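You operate a simulated robot arm through the tools that you are given. There is no shell and no other tool.

The job below is to be done with a simulated robot arm. You get a single attempt, and the scene is never put back.

TASK
Damp the pad, wipe off the faulty wet print and stack that keyboard.
Fine: damp it on the can of water-based cleaner; the sound wet print is not touched; the pad ends on the side board. Set down upright: grey wiping pad.

The check looks at the end state, three seconds after you hand in, the way a careful person would. Anything else that was tipped, shoved, dropped, spilled or broken makes it a failure.

THE ROBOT
A 7-joint arm with a two-finger parallel gripper, fixed in place. Base frame: the origin is on the floor under the middle of its stand, x ahead of it, y to its left, z up; the work surface is at about z = 820. Lengths are in mm, angles in degrees, forces in N, time in s.
It reaches about 1524 mm from its shoulder. Its first joint turns from -149.0 to 149.0 degrees. Payload 3.5 kg.
The tool frame sits at the grasp point between the pads (the TCP): z along the fingers, y along the line on which they close. The tips reach 23 mm beyond it. Largest opening 94 mm; finger width 38, thickness 10; the body of the gripper, 54 by 96 mm, starts 39 mm behind the TCP.
Orientation is that of the tool frame in the base frame, as [roll, pitch, yaw] about the fixed x, y, z axes, in that order (R = Rz(yaw) Ry(pitch) Rx(roll)). With the fingers straight down and closing along the base's y, the tool's x points along the base's -x, its y along +y and its z along -z.

THE INTERFACE
- The arm moves only by the tool send_rows. Its arguments are lists of equal length, an entry for each row: "travel": the shift along the tool's x, y, z in mm, a list of three; "dr": the turn, a rotation vector about the tool's x, y, z in degrees, a list of three; "grip": the closure, from 0 (fully open) to 1 (shut). In form: {"travel": [[dx, dy, dz], ...], "dr": [[ax, ay, az], ...], "grip": [grip, ...]}. A call has 1 to 20 rows; each row is the pose to reach, as a shift and turn from the pose commanded when the call began, along the tool's axes at that moment. Each row takes 0.2 s and may step no farther than 50 mm and 8.6 degrees from the row before; otherwise, or with a gripper value out of range, the whole call is refused. Where a pose cannot be reached the arm comes as near as it can. A force on the tool above 40 N (or 10 N above the force at the start of the call, whichever is more), or a blocked arm, ends the call early, and 0.2 s more pass. The fingers move at their own pace (about 153 mm/s each) and stop on an object; they squeeze with about 25 N. The grip force told is the motor's: it shows also when the fingers shut on nothing. Time passes only in rows, and 0.2 s behind the last, so rows that repeat a pose let the fingers close. The reply holds the time, the measured pose of the TCP, the force on the tool along the base axes, the opening and the grip force, in the units named above and with some noise, with the torque about the TCP (base axes, N m) and any sound that the robot's microphone picked up.
- Cameras (640 x 400 px; columns grow to the right, rows downward): "scene" is fixed at [235.6, 505, 1595.7]; the picture's right is [0.23, -0.97, 0.00], its down [-0.69, -0.16, -0.70] and it looks along [0.68, 0.16, -0.71] (base axes); focal length 278 px, centre (320, 200). "wrist" rides on the gripper at [86, 16, -74] in the tool frame; the picture's right is [-0.18, 0.98, 0.00], its down [-0.58, -0.11, -0.81] and it looks along [-0.79, -0.15, 0.59] (tool axes); focal length 243 px, centre (320, 200). There is no depth. A picture from a camera that has moved, and an enlarged one, comes with that camera's place and axes in the base frame and with its lens. The place of the scene camera against the robot may be out by one fixed shift of up to 18 mm in any direction.
- camera(camera): a new picture of that camera. No time passes.
- close_up(camera, box): a new picture of the part [left, top, right, bottom] of that camera's present view, enlarged. No time passes.
- hand_in(): hands the job in; it is judged then, once.

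Nothing tells you positions but the pictures and the camera data. Unless the task says otherwise, let go and move clear before handing in.

The tools are called after ">>>" as a command line: name --argument value ..., lists and objects as JSON in quotes. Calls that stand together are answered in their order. send_rows: Moves the arm, as the interface text tells. Its arguments: {"type":"object","properties":{"travel":{"type":"array"},"dr":{"type":"array"},"grip":{"type":"array"}},"required":["travel","dr","grip"]} The other tools are called the same way: camera (camera) takes a picture; close_up (camera, box) takes an enlarged picture of a part of a camera's view; hand_in () hands the job in.

At the start:

```text
time_s: 0.0
tool_pos: [1011.8, 424.3, 1221.5]
orientation: [179.9, 0.0, -180.0]
wrist_force: [0.1, 0.5, 0.2]
torque: [0.01, 0.01, -0.02]
opening: 94.1
gripper_force: 0.1
```

scene: 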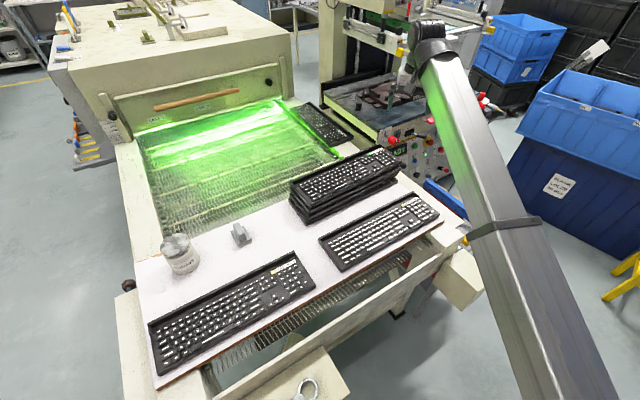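
wrist: 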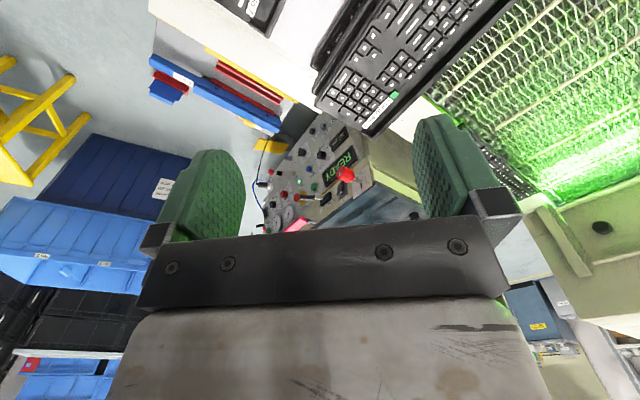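

I see a white board with two keyboards in front, a stack of keyboards behind, a can and a grey pad. I'll look closer before moving anything.

>>> close_up --camera "scene" --box '[140, 220, 300, 320]'

>>> close_up --camera "scene" --box '[280, 140, 460, 280]'

>>> close_up --camera "scene" --box '[130, 240, 330, 400]'

>>> close_up --camera "scene" --box '[0, 0, 200, 180]'

>>> close_up --camera "scene" --box '[400, 150, 560, 310]'

```text
4.00 times, centred on (220, 270) of scene
camera zoom: at [235.6, 505.0, 1595.7], right [0.23, -0.97, 0.0], down [-0.69, -0.16, -0.7], along [0.68, 0.16, -0.71], focal length 1110 px, centre (720, -80)
```

zoom: 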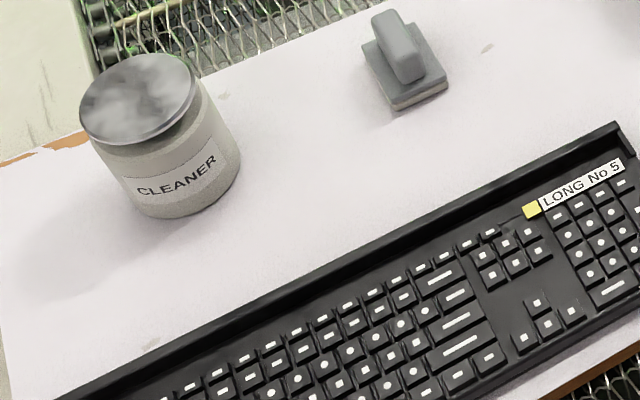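

```text
2.86 times, centred on (370, 210) of scene
camera zoom: at [235.6, 505.0, 1595.7], right [0.23, -0.97, 0.0], down [-0.69, -0.16, -0.7], along [0.68, 0.16, -0.71], focal length 793 px, centre (177, 171)
```

zoom: 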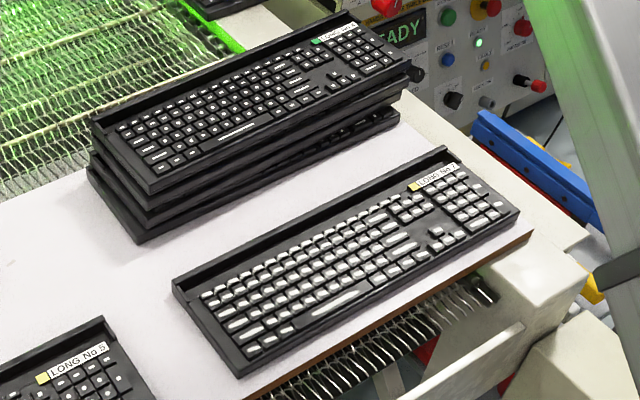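

```text
2.50 times, centred on (230, 320) of scene
camera zoom: at [235.6, 505.0, 1595.7], right [0.23, -0.97, 0.0], down [-0.69, -0.16, -0.7], along [0.68, 0.16, -0.71], focal length 694 px, centre (545, -100)
```

zoom: 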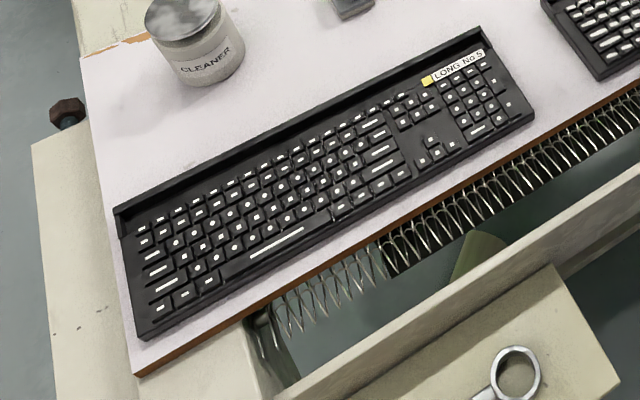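

```text
2.22 times, centred on (100, 90) of scene
camera zoom: at [235.6, 505.0, 1595.7], right [0.23, -0.97, 0.0], down [-0.69, -0.16, -0.7], along [0.68, 0.16, -0.71], focal length 617 px, centre (809, 444)
```

zoom: 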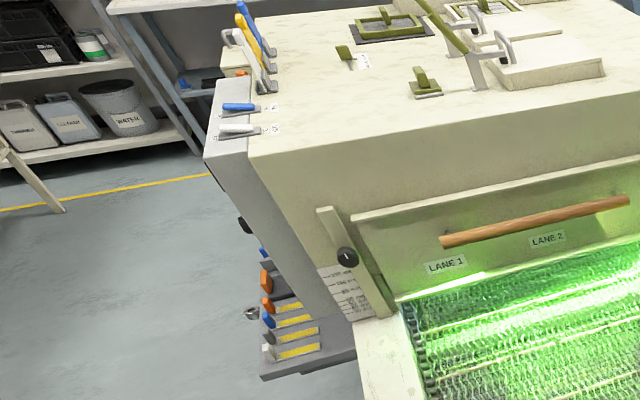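

```text
2.50 times, centred on (480, 230) of scene
camera zoom: at [235.6, 505.0, 1595.7], right [0.23, -0.97, 0.0], down [-0.69, -0.16, -0.7], along [0.68, 0.16, -0.71], focal length 694 px, centre (-80, 125)
```

zoom: 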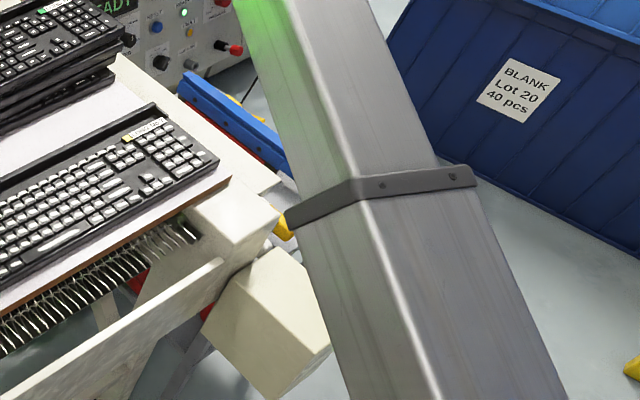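

I need more detail on both keyboards' prints, the stack, and the labels. I'll zoom in tighter.

>>> close_up --camera "scene" --box '[316, 190, 380, 230]'

>>> close_up --camera "scene" --box '[380, 190, 444, 230]'

>>> close_up --camera "scene" --box '[316, 230, 380, 270]'

>>> close_up --camera "scene" --box '[250, 250, 314, 290]'

>>> close_up --camera "scene" --box '[196, 280, 260, 320]'

>>> close_up --camera "scene" --box '[146, 310, 210, 350]'

>>> close_up --camera "scene" --box '[286, 140, 414, 220]'

>>> close_up --camera "scene" --box '[290, 90, 370, 140]'

```text
10.00 times, centred on (348, 210) of scene
camera zoom: at [235.6, 505.0, 1595.7], right [0.23, -0.97, 0.0], down [-0.69, -0.16, -0.7], along [0.68, 0.16, -0.71], focal length 2776 px, centre (40, 100)
```

zoom: 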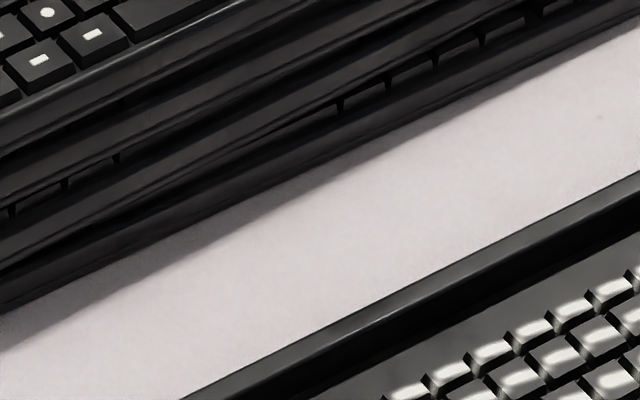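

```text
10.00 times, centred on (412, 210) of scene
camera zoom: at [235.6, 505.0, 1595.7], right [0.23, -0.97, 0.0], down [-0.69, -0.16, -0.7], along [0.68, 0.16, -0.71], focal length 2776 px, centre (-600, 100)
```

zoom: 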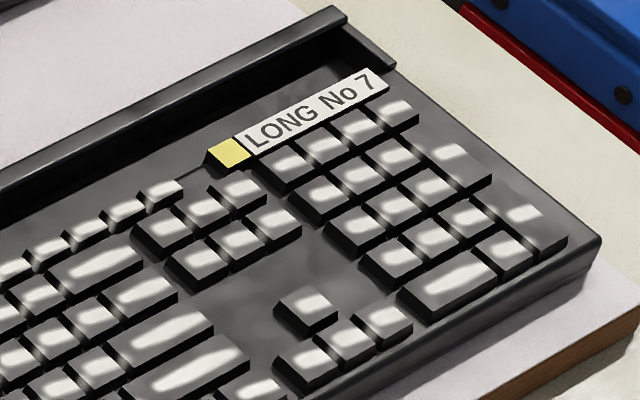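

```text
10.00 times, centred on (348, 250) of scene
camera zoom: at [235.6, 505.0, 1595.7], right [0.23, -0.97, 0.0], down [-0.69, -0.16, -0.7], along [0.68, 0.16, -0.71], focal length 2776 px, centre (40, -300)
```

zoom: 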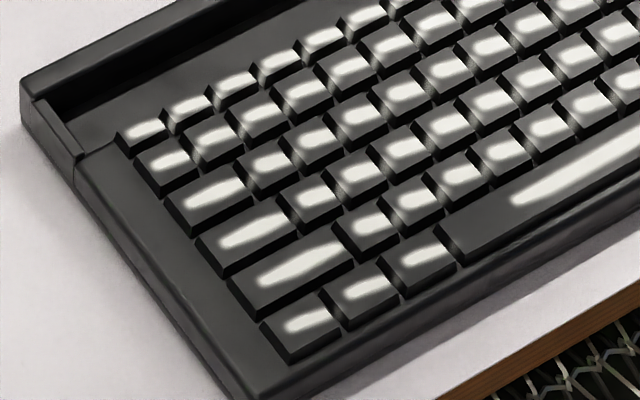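

```text
10.00 times, centred on (282, 270) of scene
camera zoom: at [235.6, 505.0, 1595.7], right [0.23, -0.97, 0.0], down [-0.69, -0.16, -0.7], along [0.68, 0.16, -0.71], focal length 2776 px, centre (700, -500)
```

zoom: 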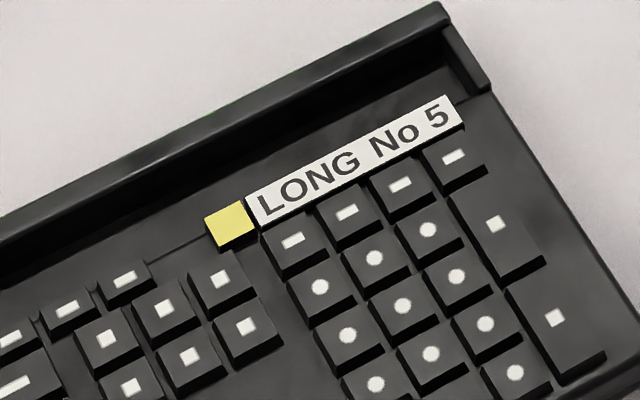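

```text
10.00 times, centred on (228, 300) of scene
camera zoom: at [235.6, 505.0, 1595.7], right [0.23, -0.97, 0.0], down [-0.69, -0.16, -0.7], along [0.68, 0.16, -0.71], focal length 2776 px, centre (1240, -800)
```

zoom: 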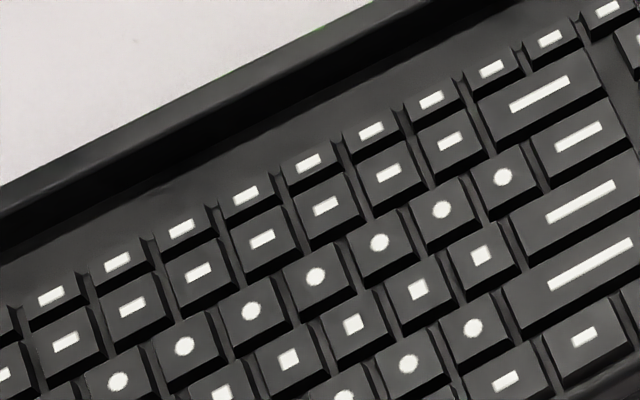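

```text
10.00 times, centred on (178, 330) of scene
camera zoom: at [235.6, 505.0, 1595.7], right [0.23, -0.97, 0.0], down [-0.69, -0.16, -0.7], along [0.68, 0.16, -0.71], focal length 2776 px, centre (1740, -1100)
```

zoom: 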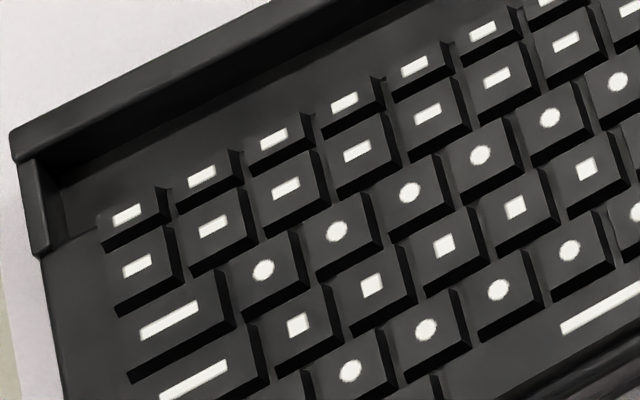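

```text
5.00 times, centred on (350, 180) of scene
camera zoom: at [235.6, 505.0, 1595.7], right [0.23, -0.97, 0.0], down [-0.69, -0.16, -0.7], along [0.68, 0.16, -0.71], focal length 1388 px, centre (170, 300)
```

zoom: 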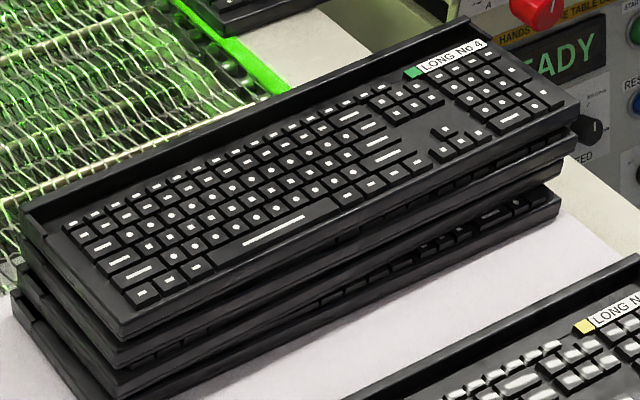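

```text
8.00 times, centred on (330, 115) of scene
camera zoom: at [235.6, 505.0, 1595.7], right [0.23, -0.97, 0.0], down [-0.69, -0.16, -0.7], along [0.68, 0.16, -0.71], focal length 2221 px, centre (240, 880)
```

zoom: 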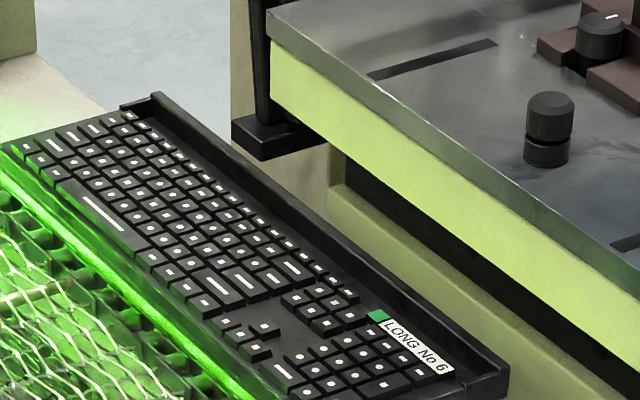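

Keyboard No 7 (right front) has the smeared wet print (yellow tag). No 5 (left front) is wet but sound, and the stack (top No 4) and No 6 are dry. The can of CLEANER and the grey pad stand on the white board. I'll turn the tool 45° and move it near to look at No 7 with the wrist camera.

>>> send_rows --travel '[[34.3, -15.4, 11.8], [68.6, -30.7, 23.6], [103, -46.1, 35.4], [137.3, -61.4, 47.2], [171.6, -76.8, 59], [205.9, -92.2, 70.8], [240.2, -107.5, 82.5], [274.5, -122.9, 94.3], [308.9, -138.2, 106.1], [343.2, -153.6, 117.9], [377.5, -169, 129.7], [411.8, -184.3, 141.5]]' --dr '[[0, 0, -3.75], [0, 0, -7.5], [0, 0, -11.25], [0, 0, -15], [0, 0, -18.75], [0, 0, -22.5], [0, 0, -26.25], [0, 0, -30], [0, 0, -33.75], [0, 0, -37.5], [0, 0, -41.25], [0, 0, -45]]' --grip '[0, 0, 0, 0, 0, 0, 0, 0, 0, 0, 0, 0]'

>>> camera --camera "wrist"

>>> camera --camera "scene"

```text
time_s: 0.6
tool_pos: [950.1, 396.5, 1198.8]
orientation: [179.7, 0.1, -174.5]
wrist_force: [-2.7, 12.7, -2.2]
torque: [-1.23, -0.48, -1.31]
opening: 93.9
gripper_force: 0.1
stopped in row 3: the force on the tool passed its limit at 76 N (the readings are from after the stop); the commanded pose is now the measured one
```

```text
taken
camera wrist: at [861.6, 402.2, 1273.2], right [0.09, 1.0, 0.0], down [0.59, -0.06, 0.81], along [0.8, -0.07, -0.59], focal length 243 px, centre (320, 200)
```

wrist: 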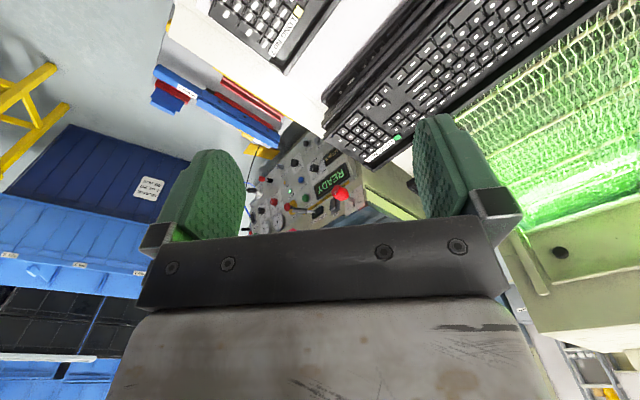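

```text
taken
```

scene: 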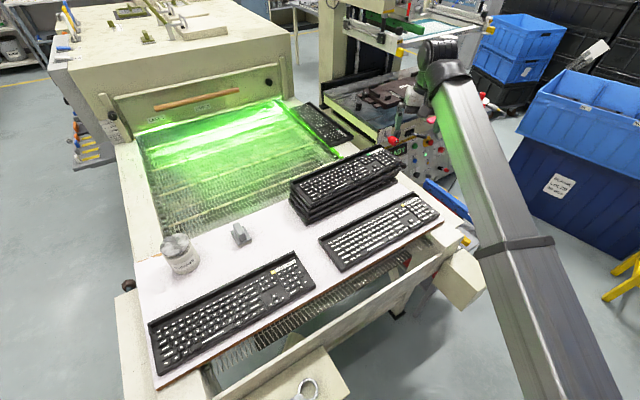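

The call stopped early on a force spike, with nothing visible touching the gripper, so it may be from starting abruptly. I'll try a gentle, ramped move and watch the force.

>>> send_rows --travel '[[2, -1, 0], [6, -3, 0], [12, -6, 0], [20, -9, 0], [28, -13, 0], [36, -16, 0], [42, -19, 0], [45, -20, 0]]' --dr '[[0, 0, 0], [0, 0, 0], [0, 0, 0], [0, 0, 0], [0, 0, 0], [0, 0, 0], [0, 0, 0], [0, 0, 0]]' --grip '[0, 0, 0, 0, 0, 0, 0, 0]'

```text
time_s: 1.5
tool_pos: [937.2, 387.4, 1198.5]
orientation: [179.6, 0.4, -174.7]
wrist_force: [-1.4, 11.6, -2.5]
torque: [-1.01, -0.39, -1.14]
opening: 94.2
gripper_force: 0.0
stopped in row 4: the force on the tool passed its limit at 42 N (the readings are from after the stop); the commanded pose is now the measured one
```

The contact looks real (about 12 N steadily along +y). I'll look closely at the arm and gripper to find what touches.

>>> close_up --camera "scene" --box '[380, 20, 540, 160]'

>>> camera --camera "scene"

>>> camera --camera "wrist"

```text
2.86 times, centred on (460, 90) of scene
camera zoom: at [235.6, 505.0, 1595.7], right [0.23, -0.97, 0.0], down [-0.69, -0.16, -0.7], along [0.68, 0.16, -0.71], focal length 793 px, centre (-80, 514)
```

zoom: 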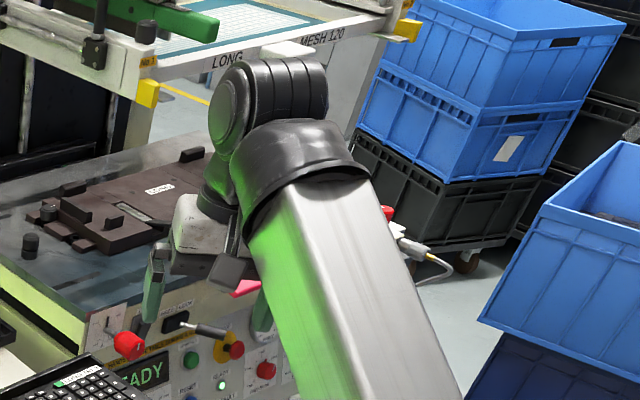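

```text
taken
```

scene: 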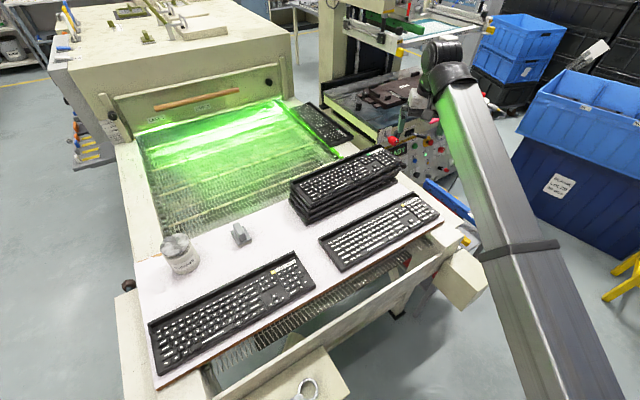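

```text
taken
camera wrist: at [848.6, 394.2, 1273.0], right [0.09, 1.0, 0.01], down [0.58, -0.06, 0.81], along [0.81, -0.07, -0.59], focal length 243 px, centre (320, 200)
```

wrist: 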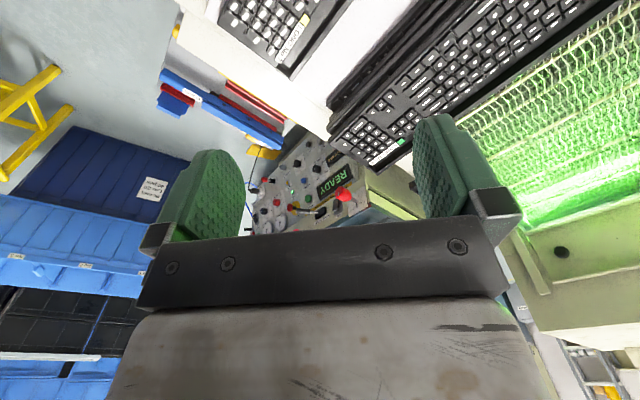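

The gripper body touches the arm's own forearm. The forearm slopes up steeply here because the tool is so high. I'll back out a little and go down, which flattens the forearm, and only then turn.

>>> send_rows --travel '[[-5, 2, 2], [-12, 5, 8], [-20, 8, 20], [-28, 11, 38], [-34, 14, 60], [-38, 16, 84], [-40, 17, 110], [-40, 17, 135], [-40, 17, 158], [-40, 17, 178], [-40, 17, 192], [-40, 17, 200]]' --dr '[[0, 0, 0], [0, 0, 0], [0, 0, 0], [0, 0, 0], [0, 0, 0], [0, 0, 0], [0, 0, 0], [0, 0, 0], [0, 0, 0], [0, 0, 0], [0, 0, 0], [0, 0, 0]]' --grip '[0, 0, 0, 0, 0, 0, 0, 0, 0, 0, 0, 0]'

>>> camera --camera "scene"

```text
time_s: 4.1
tool_pos: [976.4, 410.7, 999.4]
orientation: [179.7, 0.4, -174.5]
wrist_force: [-0.2, -1.0, -0.1]
torque: [0.01, 0.02, -0.03]
opening: 94.0
gripper_force: 0.0
```

```text
taken
```

scene: 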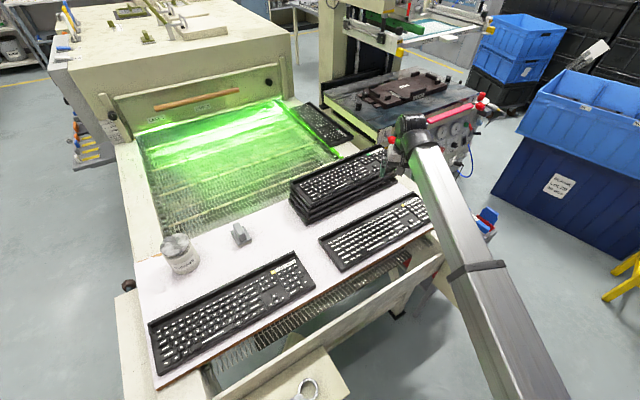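

The arm is free again and the force reads zero. I'll now go to the front of keyboard No 7 at this height, turning the tool to match the keyboards, to view the keyboard and its back rail.

>>> send_rows --travel '[[10.4, -3.2, 0], [31.3, -9.7, 0], [62.6, -19.5, 0], [97.4, -30.3, 0], [135.7, -42.2, 0], [174, -54.1, 0], [212.3, -66, 0], [250.6, -77.9, 0], [285.4, -88.7, 0], [316.7, -98.5, 0], [337.6, -105, 0], [348, -108.2, 0]]' --dr '[[0, 0, -1.2], [0, 0, -3.6], [0, 0, -7.1], [0, 0, -11.1], [0, 0, -15.4], [0, 0, -19.75], [0, 0, -24.1], [0, 0, -28.4], [0, 0, -32.4], [0, 0, -35.9], [0, 0, -38.3], [0, 0, -39.5]]' --grip '[0, 0, 0, 0, 0, 0, 0, 0, 0, 0, 0, 0]'

>>> camera --camera "wrist"

>>> camera --camera "scene"

```text
time_s: 6.7
tool_pos: [640.1, 267.2, 995.3]
orientation: [179.9, 0.3, -134.9]
wrist_force: [-0.1, -0.2, -0.3]
torque: [0.0, 0.01, -0.01]
opening: 93.9
gripper_force: 0.1
```

```text
taken
camera wrist: at [566.7, 216.8, 1069.7], right [-0.57, 0.82, 0.0], down [0.48, 0.33, 0.81], along [0.67, 0.46, -0.59], focal length 243 px, centre (320, 200)
```

wrist: 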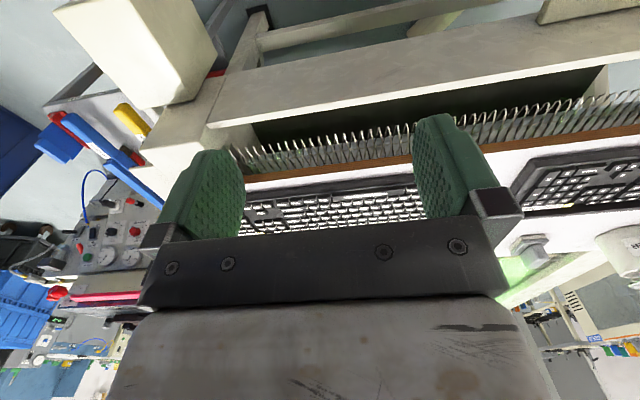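

```text
taken
```

scene: 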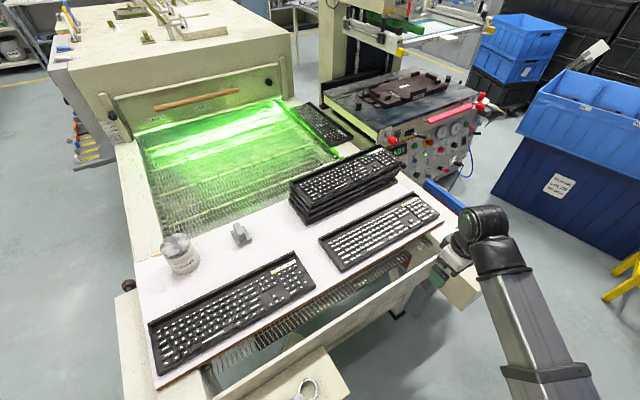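

The wrist picture is upside down, so nearer things appear at the top. I'll move above No 7 to get a downward look at it.

>>> send_rows --travel '[[-8, -1.4, 0], [-24, -4.3, -2], [-48, -8.5, -5], [-80, -14.2, -10], [-115, -20.8, -16], [-150, -27, -22], [-185, -33.2, -28], [-215, -38.4, -33], [-240, -43.2, -37], [-256, -46, -39], [-263.8, -47.4, -40]]' --dr '[[0, 0, 0], [0, 0, 0], [0, 0, 0], [0, 0, 0], [0, 0, 0], [0, 0, 0], [0, 0, 0], [0, 0, 0], [0, 0, 0], [0, 0, 0], [0, 0, 0]]' --grip '[0, 0, 0, 0, 0, 0, 0, 0, 0, 0, 0]'

>>> camera --camera "wrist"

>>> close_up --camera "wrist" --box '[100, 0, 420, 200]'

>>> close_up --camera "wrist" --box '[320, 0, 640, 200]'

```text
time_s: 9.1
tool_pos: [860.0, 421.1, 1039.0]
orientation: [-179.9, 0.6, -135.1]
wrist_force: [-0.4, 0.0, 0.0]
torque: [0.03, -0.02, 0.0]
opening: 94.2
gripper_force: 0.0
```

```text
taken
camera wrist: at [786.8, 371.3, 1112.6], right [-0.56, 0.83, 0.0], down [0.48, 0.33, 0.81], along [0.67, 0.46, -0.59], focal length 243 px, centre (320, 200)
```

wrist: 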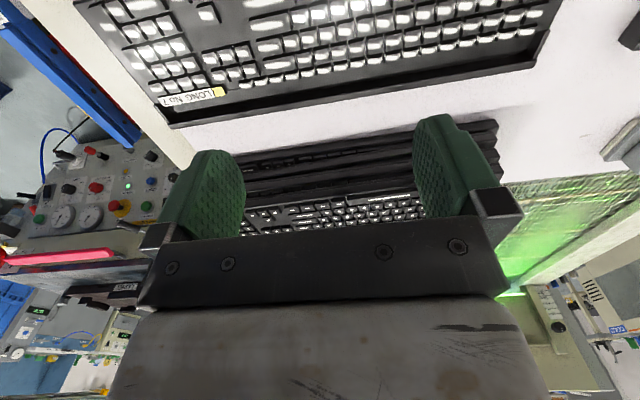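

```text
2.00 times, centred on (260, 100) of wrist
camera zoom: at [786.8, 371.3, 1112.6], right [-0.56, 0.83, 0.0], down [0.48, 0.33, 0.81], along [0.67, 0.46, -0.59], focal length 485 px, centre (440, 400)
```

zoom: 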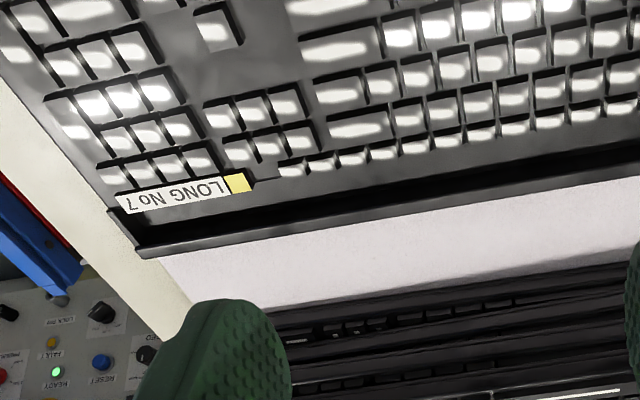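

```text
2.00 times, centred on (480, 100) of wrist
camera zoom: at [786.8, 371.3, 1112.6], right [-0.56, 0.83, 0.0], down [0.48, 0.33, 0.81], along [0.67, 0.46, -0.59], focal length 485 px, centre (0, 400)
```

zoom: 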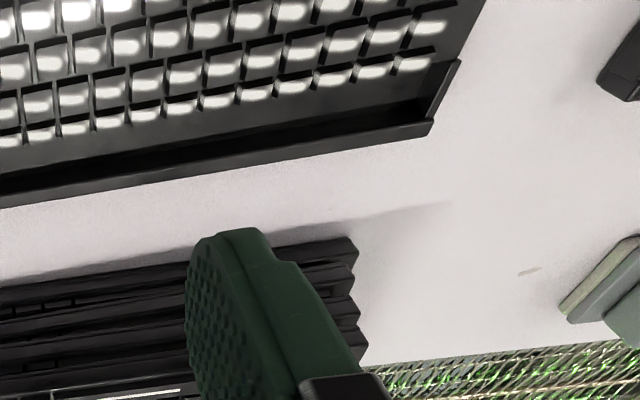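

I see No 7's raised back rail and a trough in front of it, and the pad is off to the right. I'll now move over the pad to locate it.

>>> send_rows --travel '[[-4.2, 8.6, 0], [-12.7, 25.8, 0], [-25.4, 51.7, 0], [-42.3, 86.1, 0], [-61.3, 124.9, 0], [-80.3, 163.6, 0], [-99.4, 202.4, 0], [-118.4, 241.1, 0], [-137.4, 279.9, 0], [-156.4, 318.6, 0], [-173.3, 353.1, 0], [-188.1, 383.2, 0], [-200.8, 409.1, 0], [-207.2, 422, 0], [-211.4, 430.6, 0]]' --dr '[[0, 0, 0], [0, 0, 0], [0, 0, 0], [0, 0, 0], [0, 0, 0], [0, 0, 0], [0, 0, 0], [0, 0, 0], [0, 0, 0], [0, 0, 0], [0, 0, 0], [0, 0, 0], [0, 0, 0], [0, 0, 0], [0, 0, 0]]' --grip '[0, 0, 0, 0, 0, 0, 0, 0, 0, 0, 0, 0, 0, 0, 0]'

>>> camera --camera "wrist"

>>> close_up --camera "wrist" --box '[240, 0, 480, 150]'

>>> camera --camera "scene"

```text
time_s: 12.3
tool_pos: [705.6, 876.4, 1040.3]
orientation: [180.0, 0.4, -135.1]
wrist_force: [0.2, 0.2, 0.5]
torque: [0.03, 0.01, -0.01]
opening: 94.0
gripper_force: 0.1
```

```text
taken
camera wrist: at [631.9, 824.4, 1114.6], right [-0.56, 0.83, 0.0], down [0.48, 0.33, 0.81], along [0.67, 0.46, -0.59], focal length 243 px, centre (320, 200)
```

wrist: 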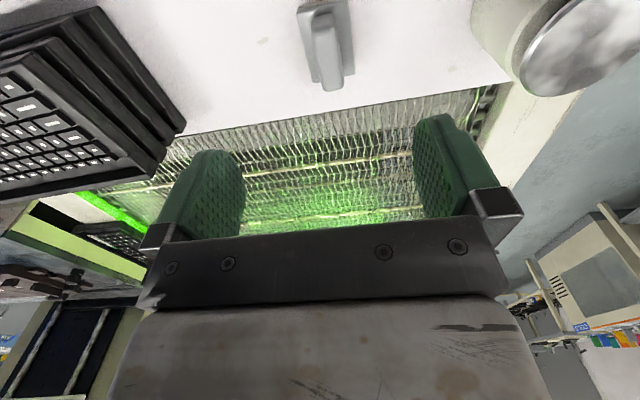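

```text
2.67 times, centred on (360, 75) of wrist
camera zoom: at [631.9, 824.4, 1114.6], right [-0.56, 0.83, 0.0], down [0.48, 0.33, 0.81], along [0.67, 0.46, -0.59], focal length 647 px, centre (213, 533)
```

zoom: 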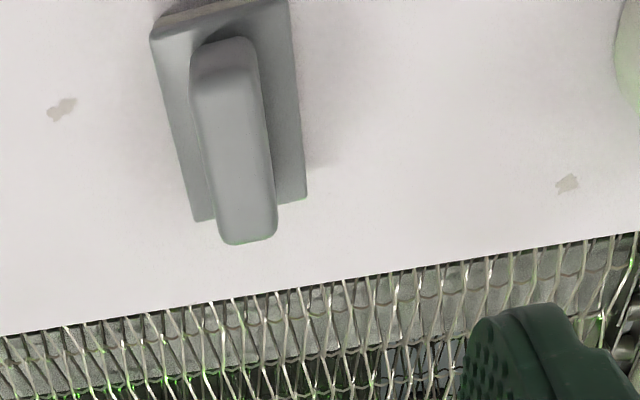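

```text
taken
```

scene: 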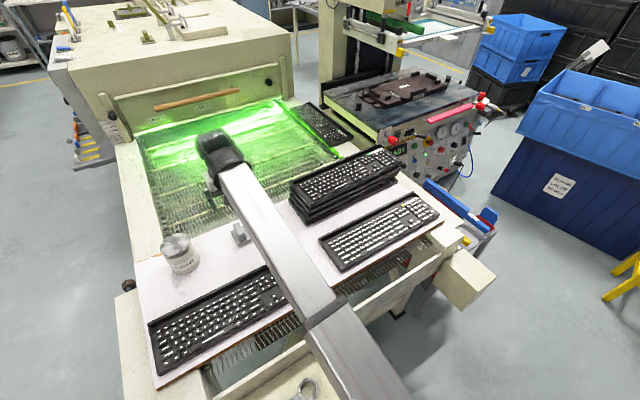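

The pad is about 70 x 50 mm, centred near (716, 893), with an upright handle about 20 mm thick. I'll line up above it and lower to about 60 mm over it, then look again.

>>> send_rows --travel '[[-2, 0.5, 4], [-5, 1, 14], [-9, 2, 30], [-13, 3, 50], [-16, 3.6, 72], [-18, 4, 92], [-19, 4.3, 108], [-19.1, 4.4, 117], [-19.1, 4.4, 120]]' --dr '[[0, 0, -0.2], [0, 0, -0.4], [0, 0, -0.6], [0, 0, -0.8], [0, 0, -1], [0, 0, -1.2], [0, 0, -1.4], [0, 0, -1.5], [0, 0, -1.5]]' --grip '[0, 0, 0, 0, 0, 0, 0, 0, 0]'

>>> camera --camera "wrist"

>>> close_up --camera "scene" --box '[160, 160, 320, 260]'

```text
time_s: 14.3
tool_pos: [715.8, 892.0, 921.4]
orientation: [180.0, 0.4, -133.5]
wrist_force: [-0.3, -0.6, 1.1]
torque: [0.01, -0.03, 0.02]
opening: 94.1
gripper_force: 0.1
```

```text
taken
camera wrist: at [644.1, 839.9, 994.4], right [-0.59, 0.81, 0.0], down [0.47, 0.34, 0.81], along [0.66, 0.48, -0.59], focal length 243 px, centre (320, 200)
```

wrist: 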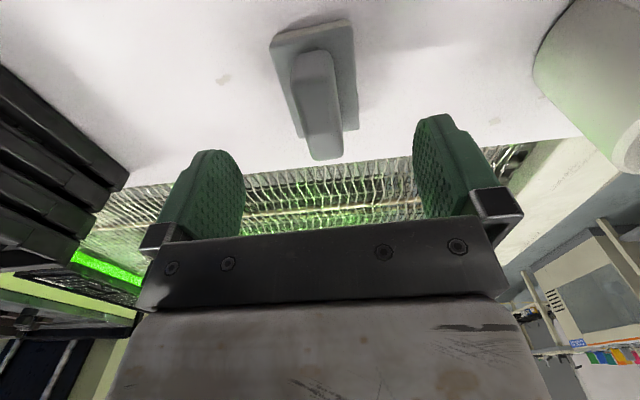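

```text
4.00 times, centred on (240, 210) of scene
camera zoom: at [235.6, 505.0, 1595.7], right [0.23, -0.97, 0.0], down [-0.69, -0.16, -0.7], along [0.68, 0.16, -0.71], focal length 1110 px, centre (640, 160)
```

zoom: 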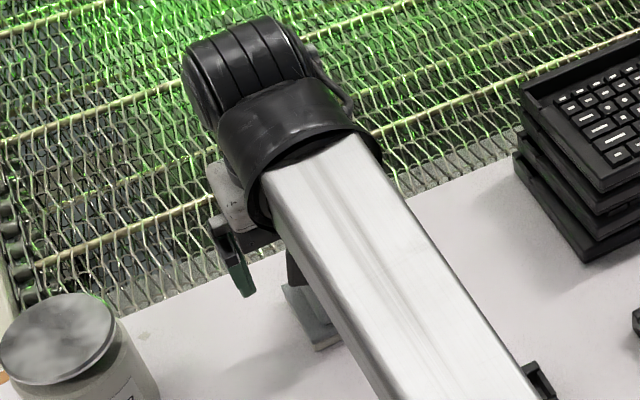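

The TCP is centred over the handle, whose top is near z = 854. I'll part-close the fingers to straddle the handle and go down slowly toward the pad's base plate.

>>> send_rows --travel '[[0, 0, 4], [0, 0, 12], [0, 0, 24], [0, 0, 36], [0, 0, 46], [0, 0, 53], [0, 0, 57], [0, 0, 60], [0, 0, 62]]' --dr '[[0, 0, 0], [0, 0, 0], [0, 0, 0], [0, 0, 0], [0, 0, 0], [0, 0, 0], [0, 0, 0], [0, 0, 0], [0, 0, 0]]' --grip '[0.2, 0.4, 0.55, 0.55, 0.55, 0.55, 0.55, 0.55, 0.55]'

>>> camera --camera "wrist"

>>> close_up --camera "wrist" --box '[200, 40, 440, 240]'

```text
time_s: 16.5
tool_pos: [716.4, 892.4, 864.1]
orientation: [180.0, 0.7, -133.6]
wrist_force: [-1.3, -3.6, 11.7]
torque: [-0.21, 0.22, 0.01]
opening: 42.4
gripper_force: 0.1
stopped in row 9: the force on the tool passed its limit at 42 N (the readings are from after the stop); the commanded pose is now the measured one
```

```text
taken
camera wrist: at [644.1, 839.4, 936.3], right [-0.59, 0.81, 0.0], down [0.47, 0.34, 0.81], along [0.66, 0.48, -0.58], focal length 243 px, centre (320, 200)
```

wrist: 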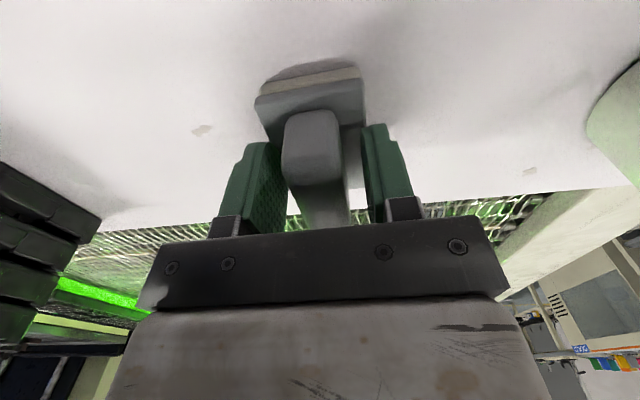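

```text
2.00 times, centred on (320, 140) of wrist
camera zoom: at [644.1, 839.4, 936.3], right [-0.59, 0.81, 0.0], down [0.47, 0.34, 0.81], along [0.66, 0.48, -0.58], focal length 485 px, centre (320, 320)
```

zoom: 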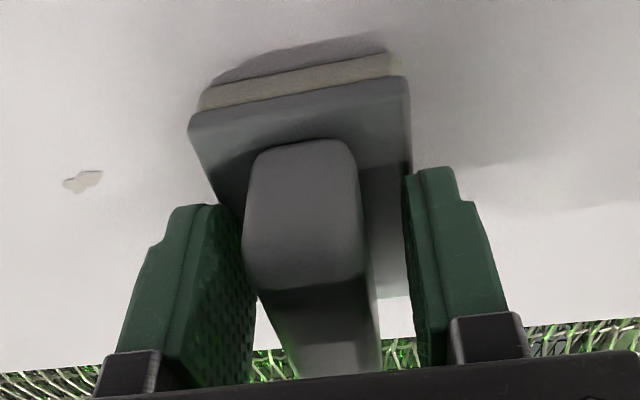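

The tips touched the pad's base plate at TCP z of about 864. I'll raise 2 mm and close on the handle.

>>> send_rows --travel '[[0, 0, -1], [0, 0, -2], [0, 0, -2], [0, 0, -2], [0, 0, -2], [0, 0, -2]]' --dr '[[0, 0, 0], [0, 0, 0], [0, 0, 0], [0, 0, 0], [0, 0, 0], [0, 0, 0]]' --grip '[0.55, 0.55, 0.7, 0.85, 1, 1]'

>>> close_up --camera "wrist" --box '[200, 40, 440, 240]'

```text
time_s: 17.9
tool_pos: [717.7, 891.5, 864.0]
orientation: [-180.0, 0.6, -133.5]
wrist_force: [-0.8, 1.8, 0.3]
torque: [0.05, -0.02, 0.03]
opening: 23.7
gripper_force: 25.3
```

```text
2.00 times, centred on (320, 140) of wrist
camera zoom: at [644.6, 839.8, 936.7], right [-0.59, 0.81, 0.0], down [0.47, 0.34, 0.81], along [0.66, 0.48, -0.58], focal length 485 px, centre (320, 320)
```

zoom: 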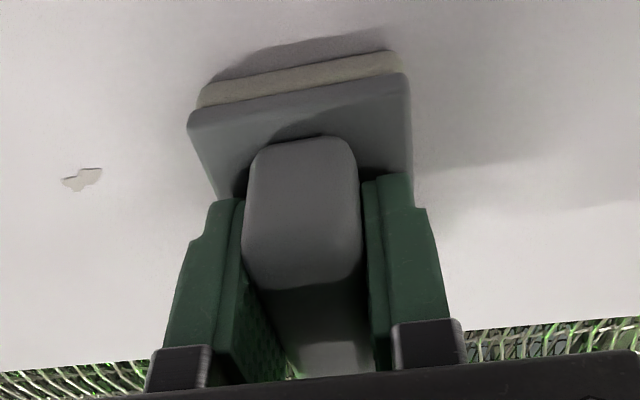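

The handle is gripped at 23.7 mm with 25 N. I'll lift the pad to about z = 1000 and look at the can.

>>> send_rows --travel '[[0, 0, -2], [0, 0, -6], [0, 0, -14], [0, 0, -28], [0, 0, -48], [0, 0, -70], [0, 0, -92], [0, 0, -112], [0, 0, -127], [0, 0, -136]]' --dr '[[0, 0, 0], [0, 0, 0], [0, 0, 0], [0, 0, 0], [0, 0, 0], [0, 0, 0], [0, 0, 0], [0, 0, 0], [0, 0, 0], [0, 0, 0]]' --grip '[1, 1, 1, 1, 1, 1, 1, 1, 1, 1]'

>>> camera --camera "wrist"

>>> close_up --camera "scene" --box '[120, 160, 320, 320]'

```text
time_s: 20.1
tool_pos: [717.0, 891.5, 1000.1]
orientation: [-180.0, 0.6, -133.5]
wrist_force: [0.2, 0.1, -1.2]
torque: [0.01, 0.0, 0.01]
opening: 23.6
gripper_force: 24.8
```

```text
taken
camera wrist: at [644.7, 838.7, 1072.9], right [-0.59, 0.81, 0.0], down [0.47, 0.34, 0.81], along [0.66, 0.48, -0.58], focal length 243 px, centre (320, 200)
```

wrist: 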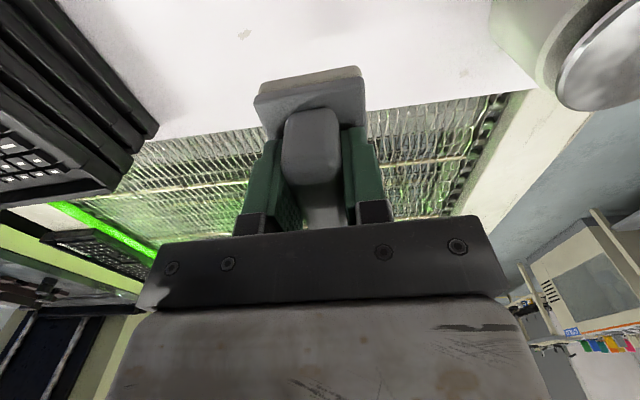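

```text
2.50 times, centred on (220, 240) of scene
camera zoom: at [235.6, 505.0, 1595.7], right [0.23, -0.97, 0.0], down [-0.69, -0.16, -0.7], along [0.68, 0.16, -0.71], focal length 694 px, centre (570, 100)
```

zoom: 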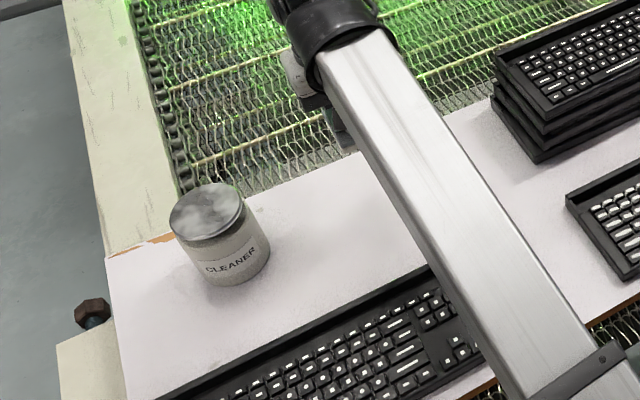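

The pad is held and hangs clear. I'll move halfway toward the can to measure the lid with the wrist camera.

>>> send_rows --travel '[[0, 3, 0], [0, 10, 0], [0, 22, 0], [0, 38, 0], [0, 55, 0], [0, 70, 0], [0, 81, 0], [0, 88, 0], [0, 90, 0]]' --dr '[[0, 0, 0], [0, 0, 0], [0, 0, 0], [0, 0, 0], [0, 0, 0], [0, 0, 0], [0, 0, 0], [0, 0, 0], [0, 0, 0]]' --grip '[1, 1, 1, 1, 1, 1, 1, 1, 1]'

>>> camera --camera "wrist"

>>> close_up --camera "wrist" --box '[320, 0, 560, 150]'

>>> close_up --camera "scene" --box '[120, 160, 320, 320]'

```text
time_s: 22.1
tool_pos: [650.2, 952.8, 1000.3]
orientation: [180.0, 0.6, -133.5]
wrist_force: [-0.2, 0.2, -0.7]
torque: [-0.04, 0.0, 0.01]
opening: 23.6
gripper_force: 24.9
```

```text
taken
camera wrist: at [578.1, 900.4, 1073.3], right [-0.59, 0.81, 0.0], down [0.47, 0.34, 0.81], along [0.66, 0.48, -0.58], focal length 243 px, centre (320, 200)
```

wrist: 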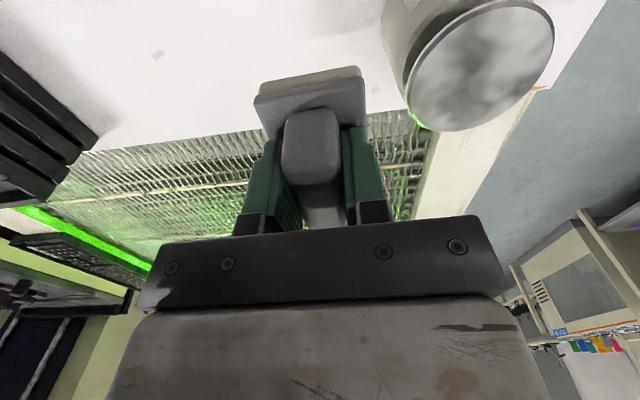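

```text
2.67 times, centred on (440, 75) of wrist
camera zoom: at [578.1, 900.4, 1073.3], right [-0.59, 0.81, 0.0], down [0.47, 0.34, 0.81], along [0.66, 0.48, -0.58], focal length 647 px, centre (0, 533)
```

zoom: 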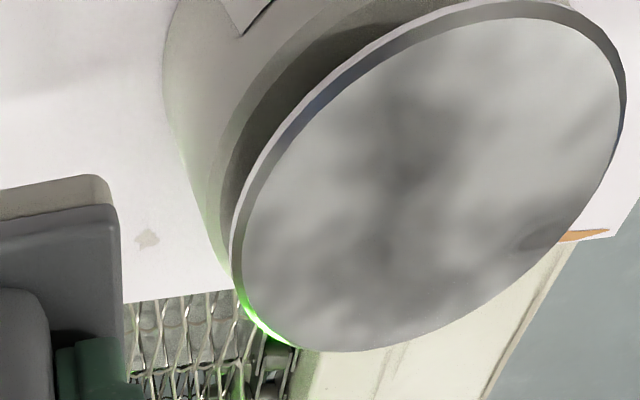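

```text
2.50 times, centred on (220, 240) of scene
camera zoom: at [235.6, 505.0, 1595.7], right [0.23, -0.97, 0.0], down [-0.69, -0.16, -0.7], along [0.68, 0.16, -0.71], focal length 694 px, centre (570, 100)
```

zoom: 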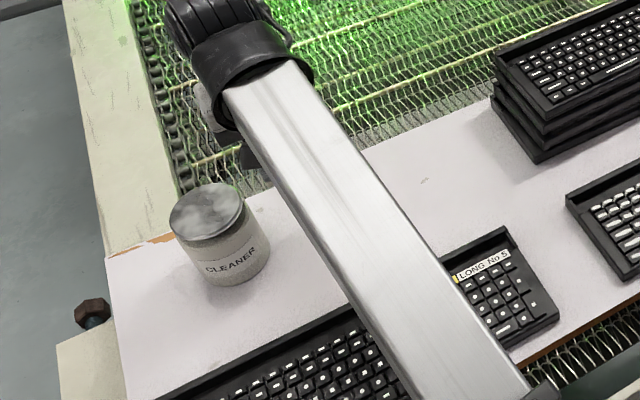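

The lid is about 83 mm across, centred near (582, 1022), with its top at about z = 920. I'll move the pad over it at the present height.

>>> send_rows --travel '[[0, 3, 0], [-0.5, 10, 0], [-1, 22, 0], [-1.5, 38, 0], [-2, 55, 0], [-2.5, 71, 0], [-3, 84, 0], [-3.3, 93, 0], [-3.3, 97, 0]]' --dr '[[0, 0, 0], [0, 0, 0], [0, 0, 0], [0, 0, 0], [0, 0, 0], [0, 0, 0], [0, 0, 0], [0, 0, 0], [0, 0, 0]]' --grip '[1, 1, 1, 1, 1, 1, 1, 1, 1]'

>>> camera --camera "wrist"

>>> close_up --camera "wrist" --box '[200, 0, 440, 150]'

>>> close_up --camera "scene" --box '[100, 160, 260, 300]'

```text
time_s: 24.1
tool_pos: [582.4, 1023.0, 998.3]
orientation: [-179.9, 0.6, -133.5]
wrist_force: [-0.5, 0.4, -0.8]
torque: [0.03, -0.02, 0.01]
opening: 23.5
gripper_force: 25.2
```

```text
taken
camera wrist: at [509.9, 970.3, 1071.9], right [-0.59, 0.81, 0.0], down [0.47, 0.34, 0.81], along [0.66, 0.48, -0.58], focal length 243 px, centre (320, 200)
```

wrist: 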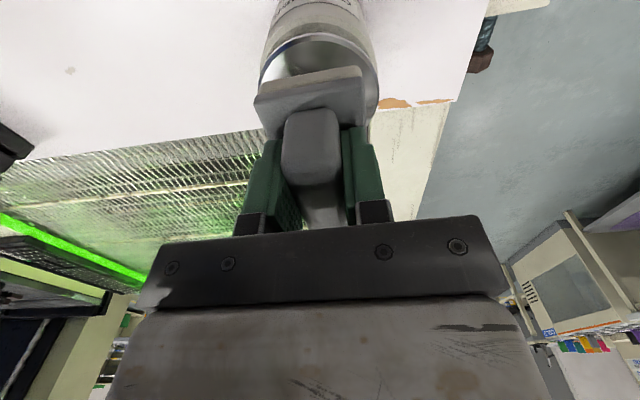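

```text
2.67 times, centred on (320, 75) of wrist
camera zoom: at [509.9, 970.3, 1071.9], right [-0.59, 0.81, 0.0], down [0.47, 0.34, 0.81], along [0.66, 0.48, -0.58], focal length 647 px, centre (320, 533)
```

zoom: 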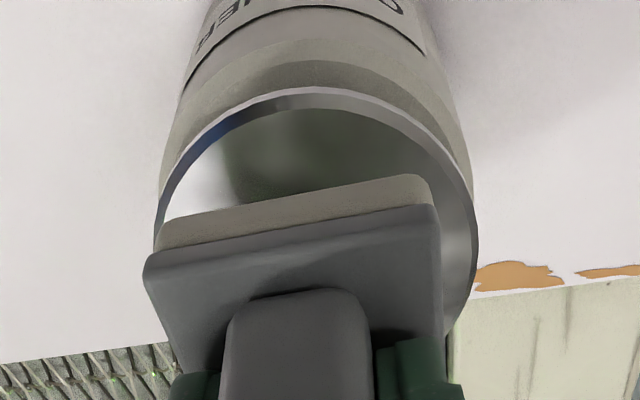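

```text
2.86 times, centred on (180, 230) of scene
camera zoom: at [235.6, 505.0, 1595.7], right [0.23, -0.97, 0.0], down [-0.69, -0.16, -0.7], along [0.68, 0.16, -0.71], focal length 793 px, centre (720, 114)
```

zoom: 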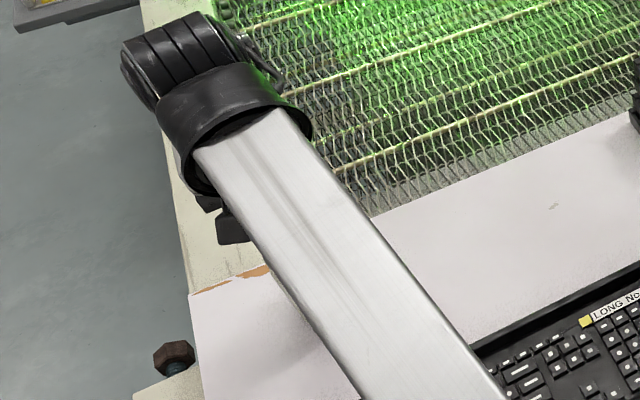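

The pad is centred over the lid. I'll lower it: most of the gap smoothly first, then in 1 mm steps.

>>> send_rows --travel '[[0, 0, 2], [0, 0, 6], [0, 0, 11], [0, 0, 16], [0, 0, 20], [0, 0, 22], [0, 0, 23]]' --dr '[[0, 0, 0], [0, 0, 0], [0, 0, 0], [0, 0, 0], [0, 0, 0], [0, 0, 0], [0, 0, 0]]' --grip '[1, 1, 1, 1, 1, 1, 1]'

>>> close_up --camera "wrist" --box '[200, 0, 440, 150]'

```text
time_s: 25.7
tool_pos: [581.1, 1022.7, 976.0]
orientation: [180.0, 0.7, -133.5]
wrist_force: [-0.7, 0.6, -1.4]
torque: [-0.01, 0.01, -0.01]
opening: 23.9
gripper_force: 25.3
```

```text
2.67 times, centred on (320, 75) of wrist
camera zoom: at [510.0, 969.7, 1049.7], right [-0.59, 0.81, 0.0], down [0.47, 0.34, 0.81], along [0.66, 0.48, -0.58], focal length 647 px, centre (320, 533)
```

zoom: 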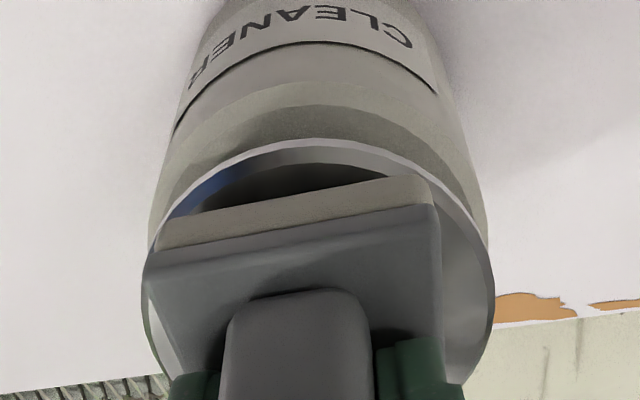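

The pad is close above the lid and still centred. I'll continue in small steps.

>>> send_rows --travel '[[0, 0, 1.5], [0, 0, 3], [0, 0, 4.5], [0, 0, 6], [0, 0, 7]]' --dr '[[0, 0, 0], [0, 0, 0], [0, 0, 0], [0, 0, 0], [0, 0, 0]]' --grip '[1, 1, 1, 1, 1]'

>>> close_up --camera "wrist" --box '[200, 0, 440, 150]'

```text
time_s: 26.9
tool_pos: [582.3, 1022.8, 970.3]
orientation: [-180.0, 0.7, -133.5]
wrist_force: [0.0, 0.4, 0.3]
torque: [0.04, -0.02, -0.01]
opening: 23.7
gripper_force: 25.1
```

```text
2.67 times, centred on (320, 75) of wrist
camera zoom: at [510.2, 969.8, 1043.0], right [-0.59, 0.81, 0.0], down [0.47, 0.34, 0.81], along [0.66, 0.48, -0.58], focal length 647 px, centre (320, 533)
```

zoom: 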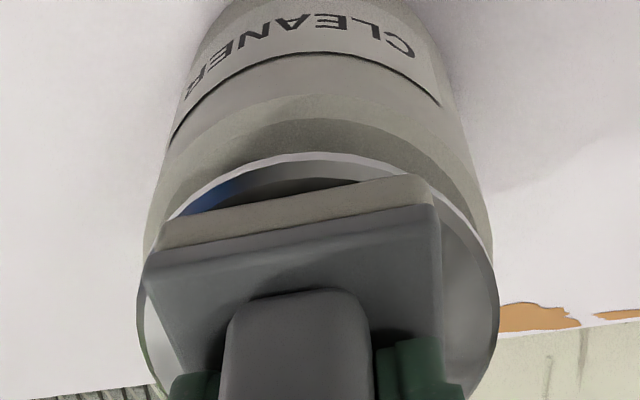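

>>> send_rows --travel '[[0, 0, 1.5], [0, 0, 3], [0, 0, 4.5], [0, 0, 6]]' --dr '[[0, 0, 0], [0, 0, 0], [0, 0, 0], [0, 0, 0]]' --grip '[1, 1, 1, 1]'

>>> close_up --camera "wrist" --box '[200, 0, 440, 150]'

```text
time_s: 27.9
tool_pos: [584.3, 1023.9, 962.6]
orientation: [-180.0, 0.6, -133.5]
wrist_force: [-0.7, -0.5, 1.5]
torque: [0.07, -0.04, 0.02]
opening: 23.5
gripper_force: 25.2
```

```text
2.67 times, centred on (320, 75) of wrist
camera zoom: at [510.5, 970.5, 1036.6], right [-0.59, 0.81, 0.0], down [0.47, 0.34, 0.81], along [0.66, 0.48, -0.58], focal length 647 px, centre (320, 533)
```

zoom: 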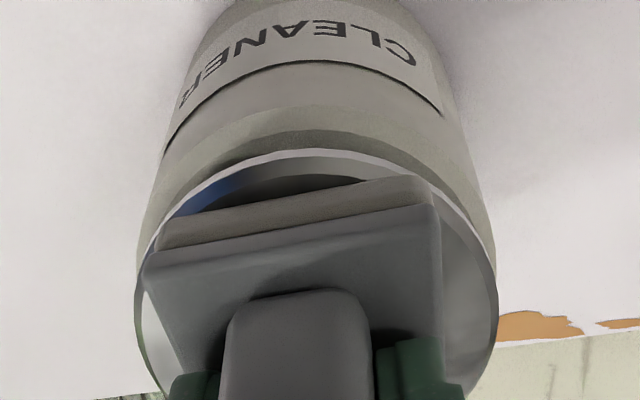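

The dish is a sprung plunger and moves down with the pad (about 2 N). The pad's felt already looks darker. I'll press a little more and hold briefly.

>>> send_rows --travel '[[0, 0, 1], [0, 0, 2], [0, 0, 3], [0, 0, 3], [0, 0, 3], [0, 0, 3], [0, 0, 3]]' --dr '[[0, 0, 0], [0, 0, 0], [0, 0, 0], [0, 0, 0], [0, 0, 0], [0, 0, 0], [0, 0, 0]]' --grip '[1, 1, 1, 1, 1, 1, 1]'

>>> close_up --camera "wrist" --box '[200, 0, 440, 150]'

```text
time_s: 29.5
tool_pos: [582.6, 1023.3, 960.9]
orientation: [180.0, 0.6, -133.5]
wrist_force: [-1.4, 0.2, 4.5]
torque: [0.07, -0.03, -0.01]
opening: 23.4
gripper_force: 24.6
```

```text
2.67 times, centred on (320, 75) of wrist
camera zoom: at [510.5, 970.4, 1033.4], right [-0.59, 0.81, 0.0], down [0.47, 0.34, 0.81], along [0.66, 0.48, -0.58], focal length 647 px, centre (320, 533)
```

zoom: 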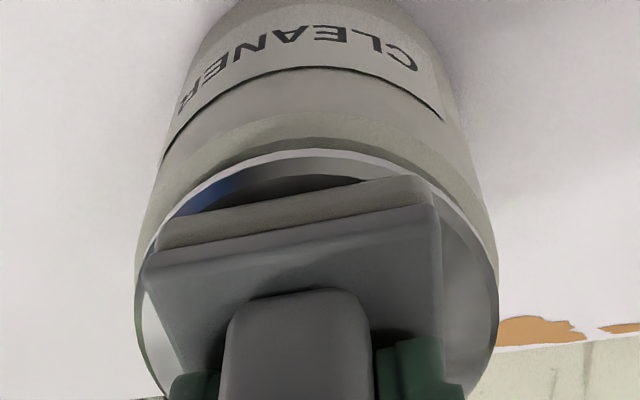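

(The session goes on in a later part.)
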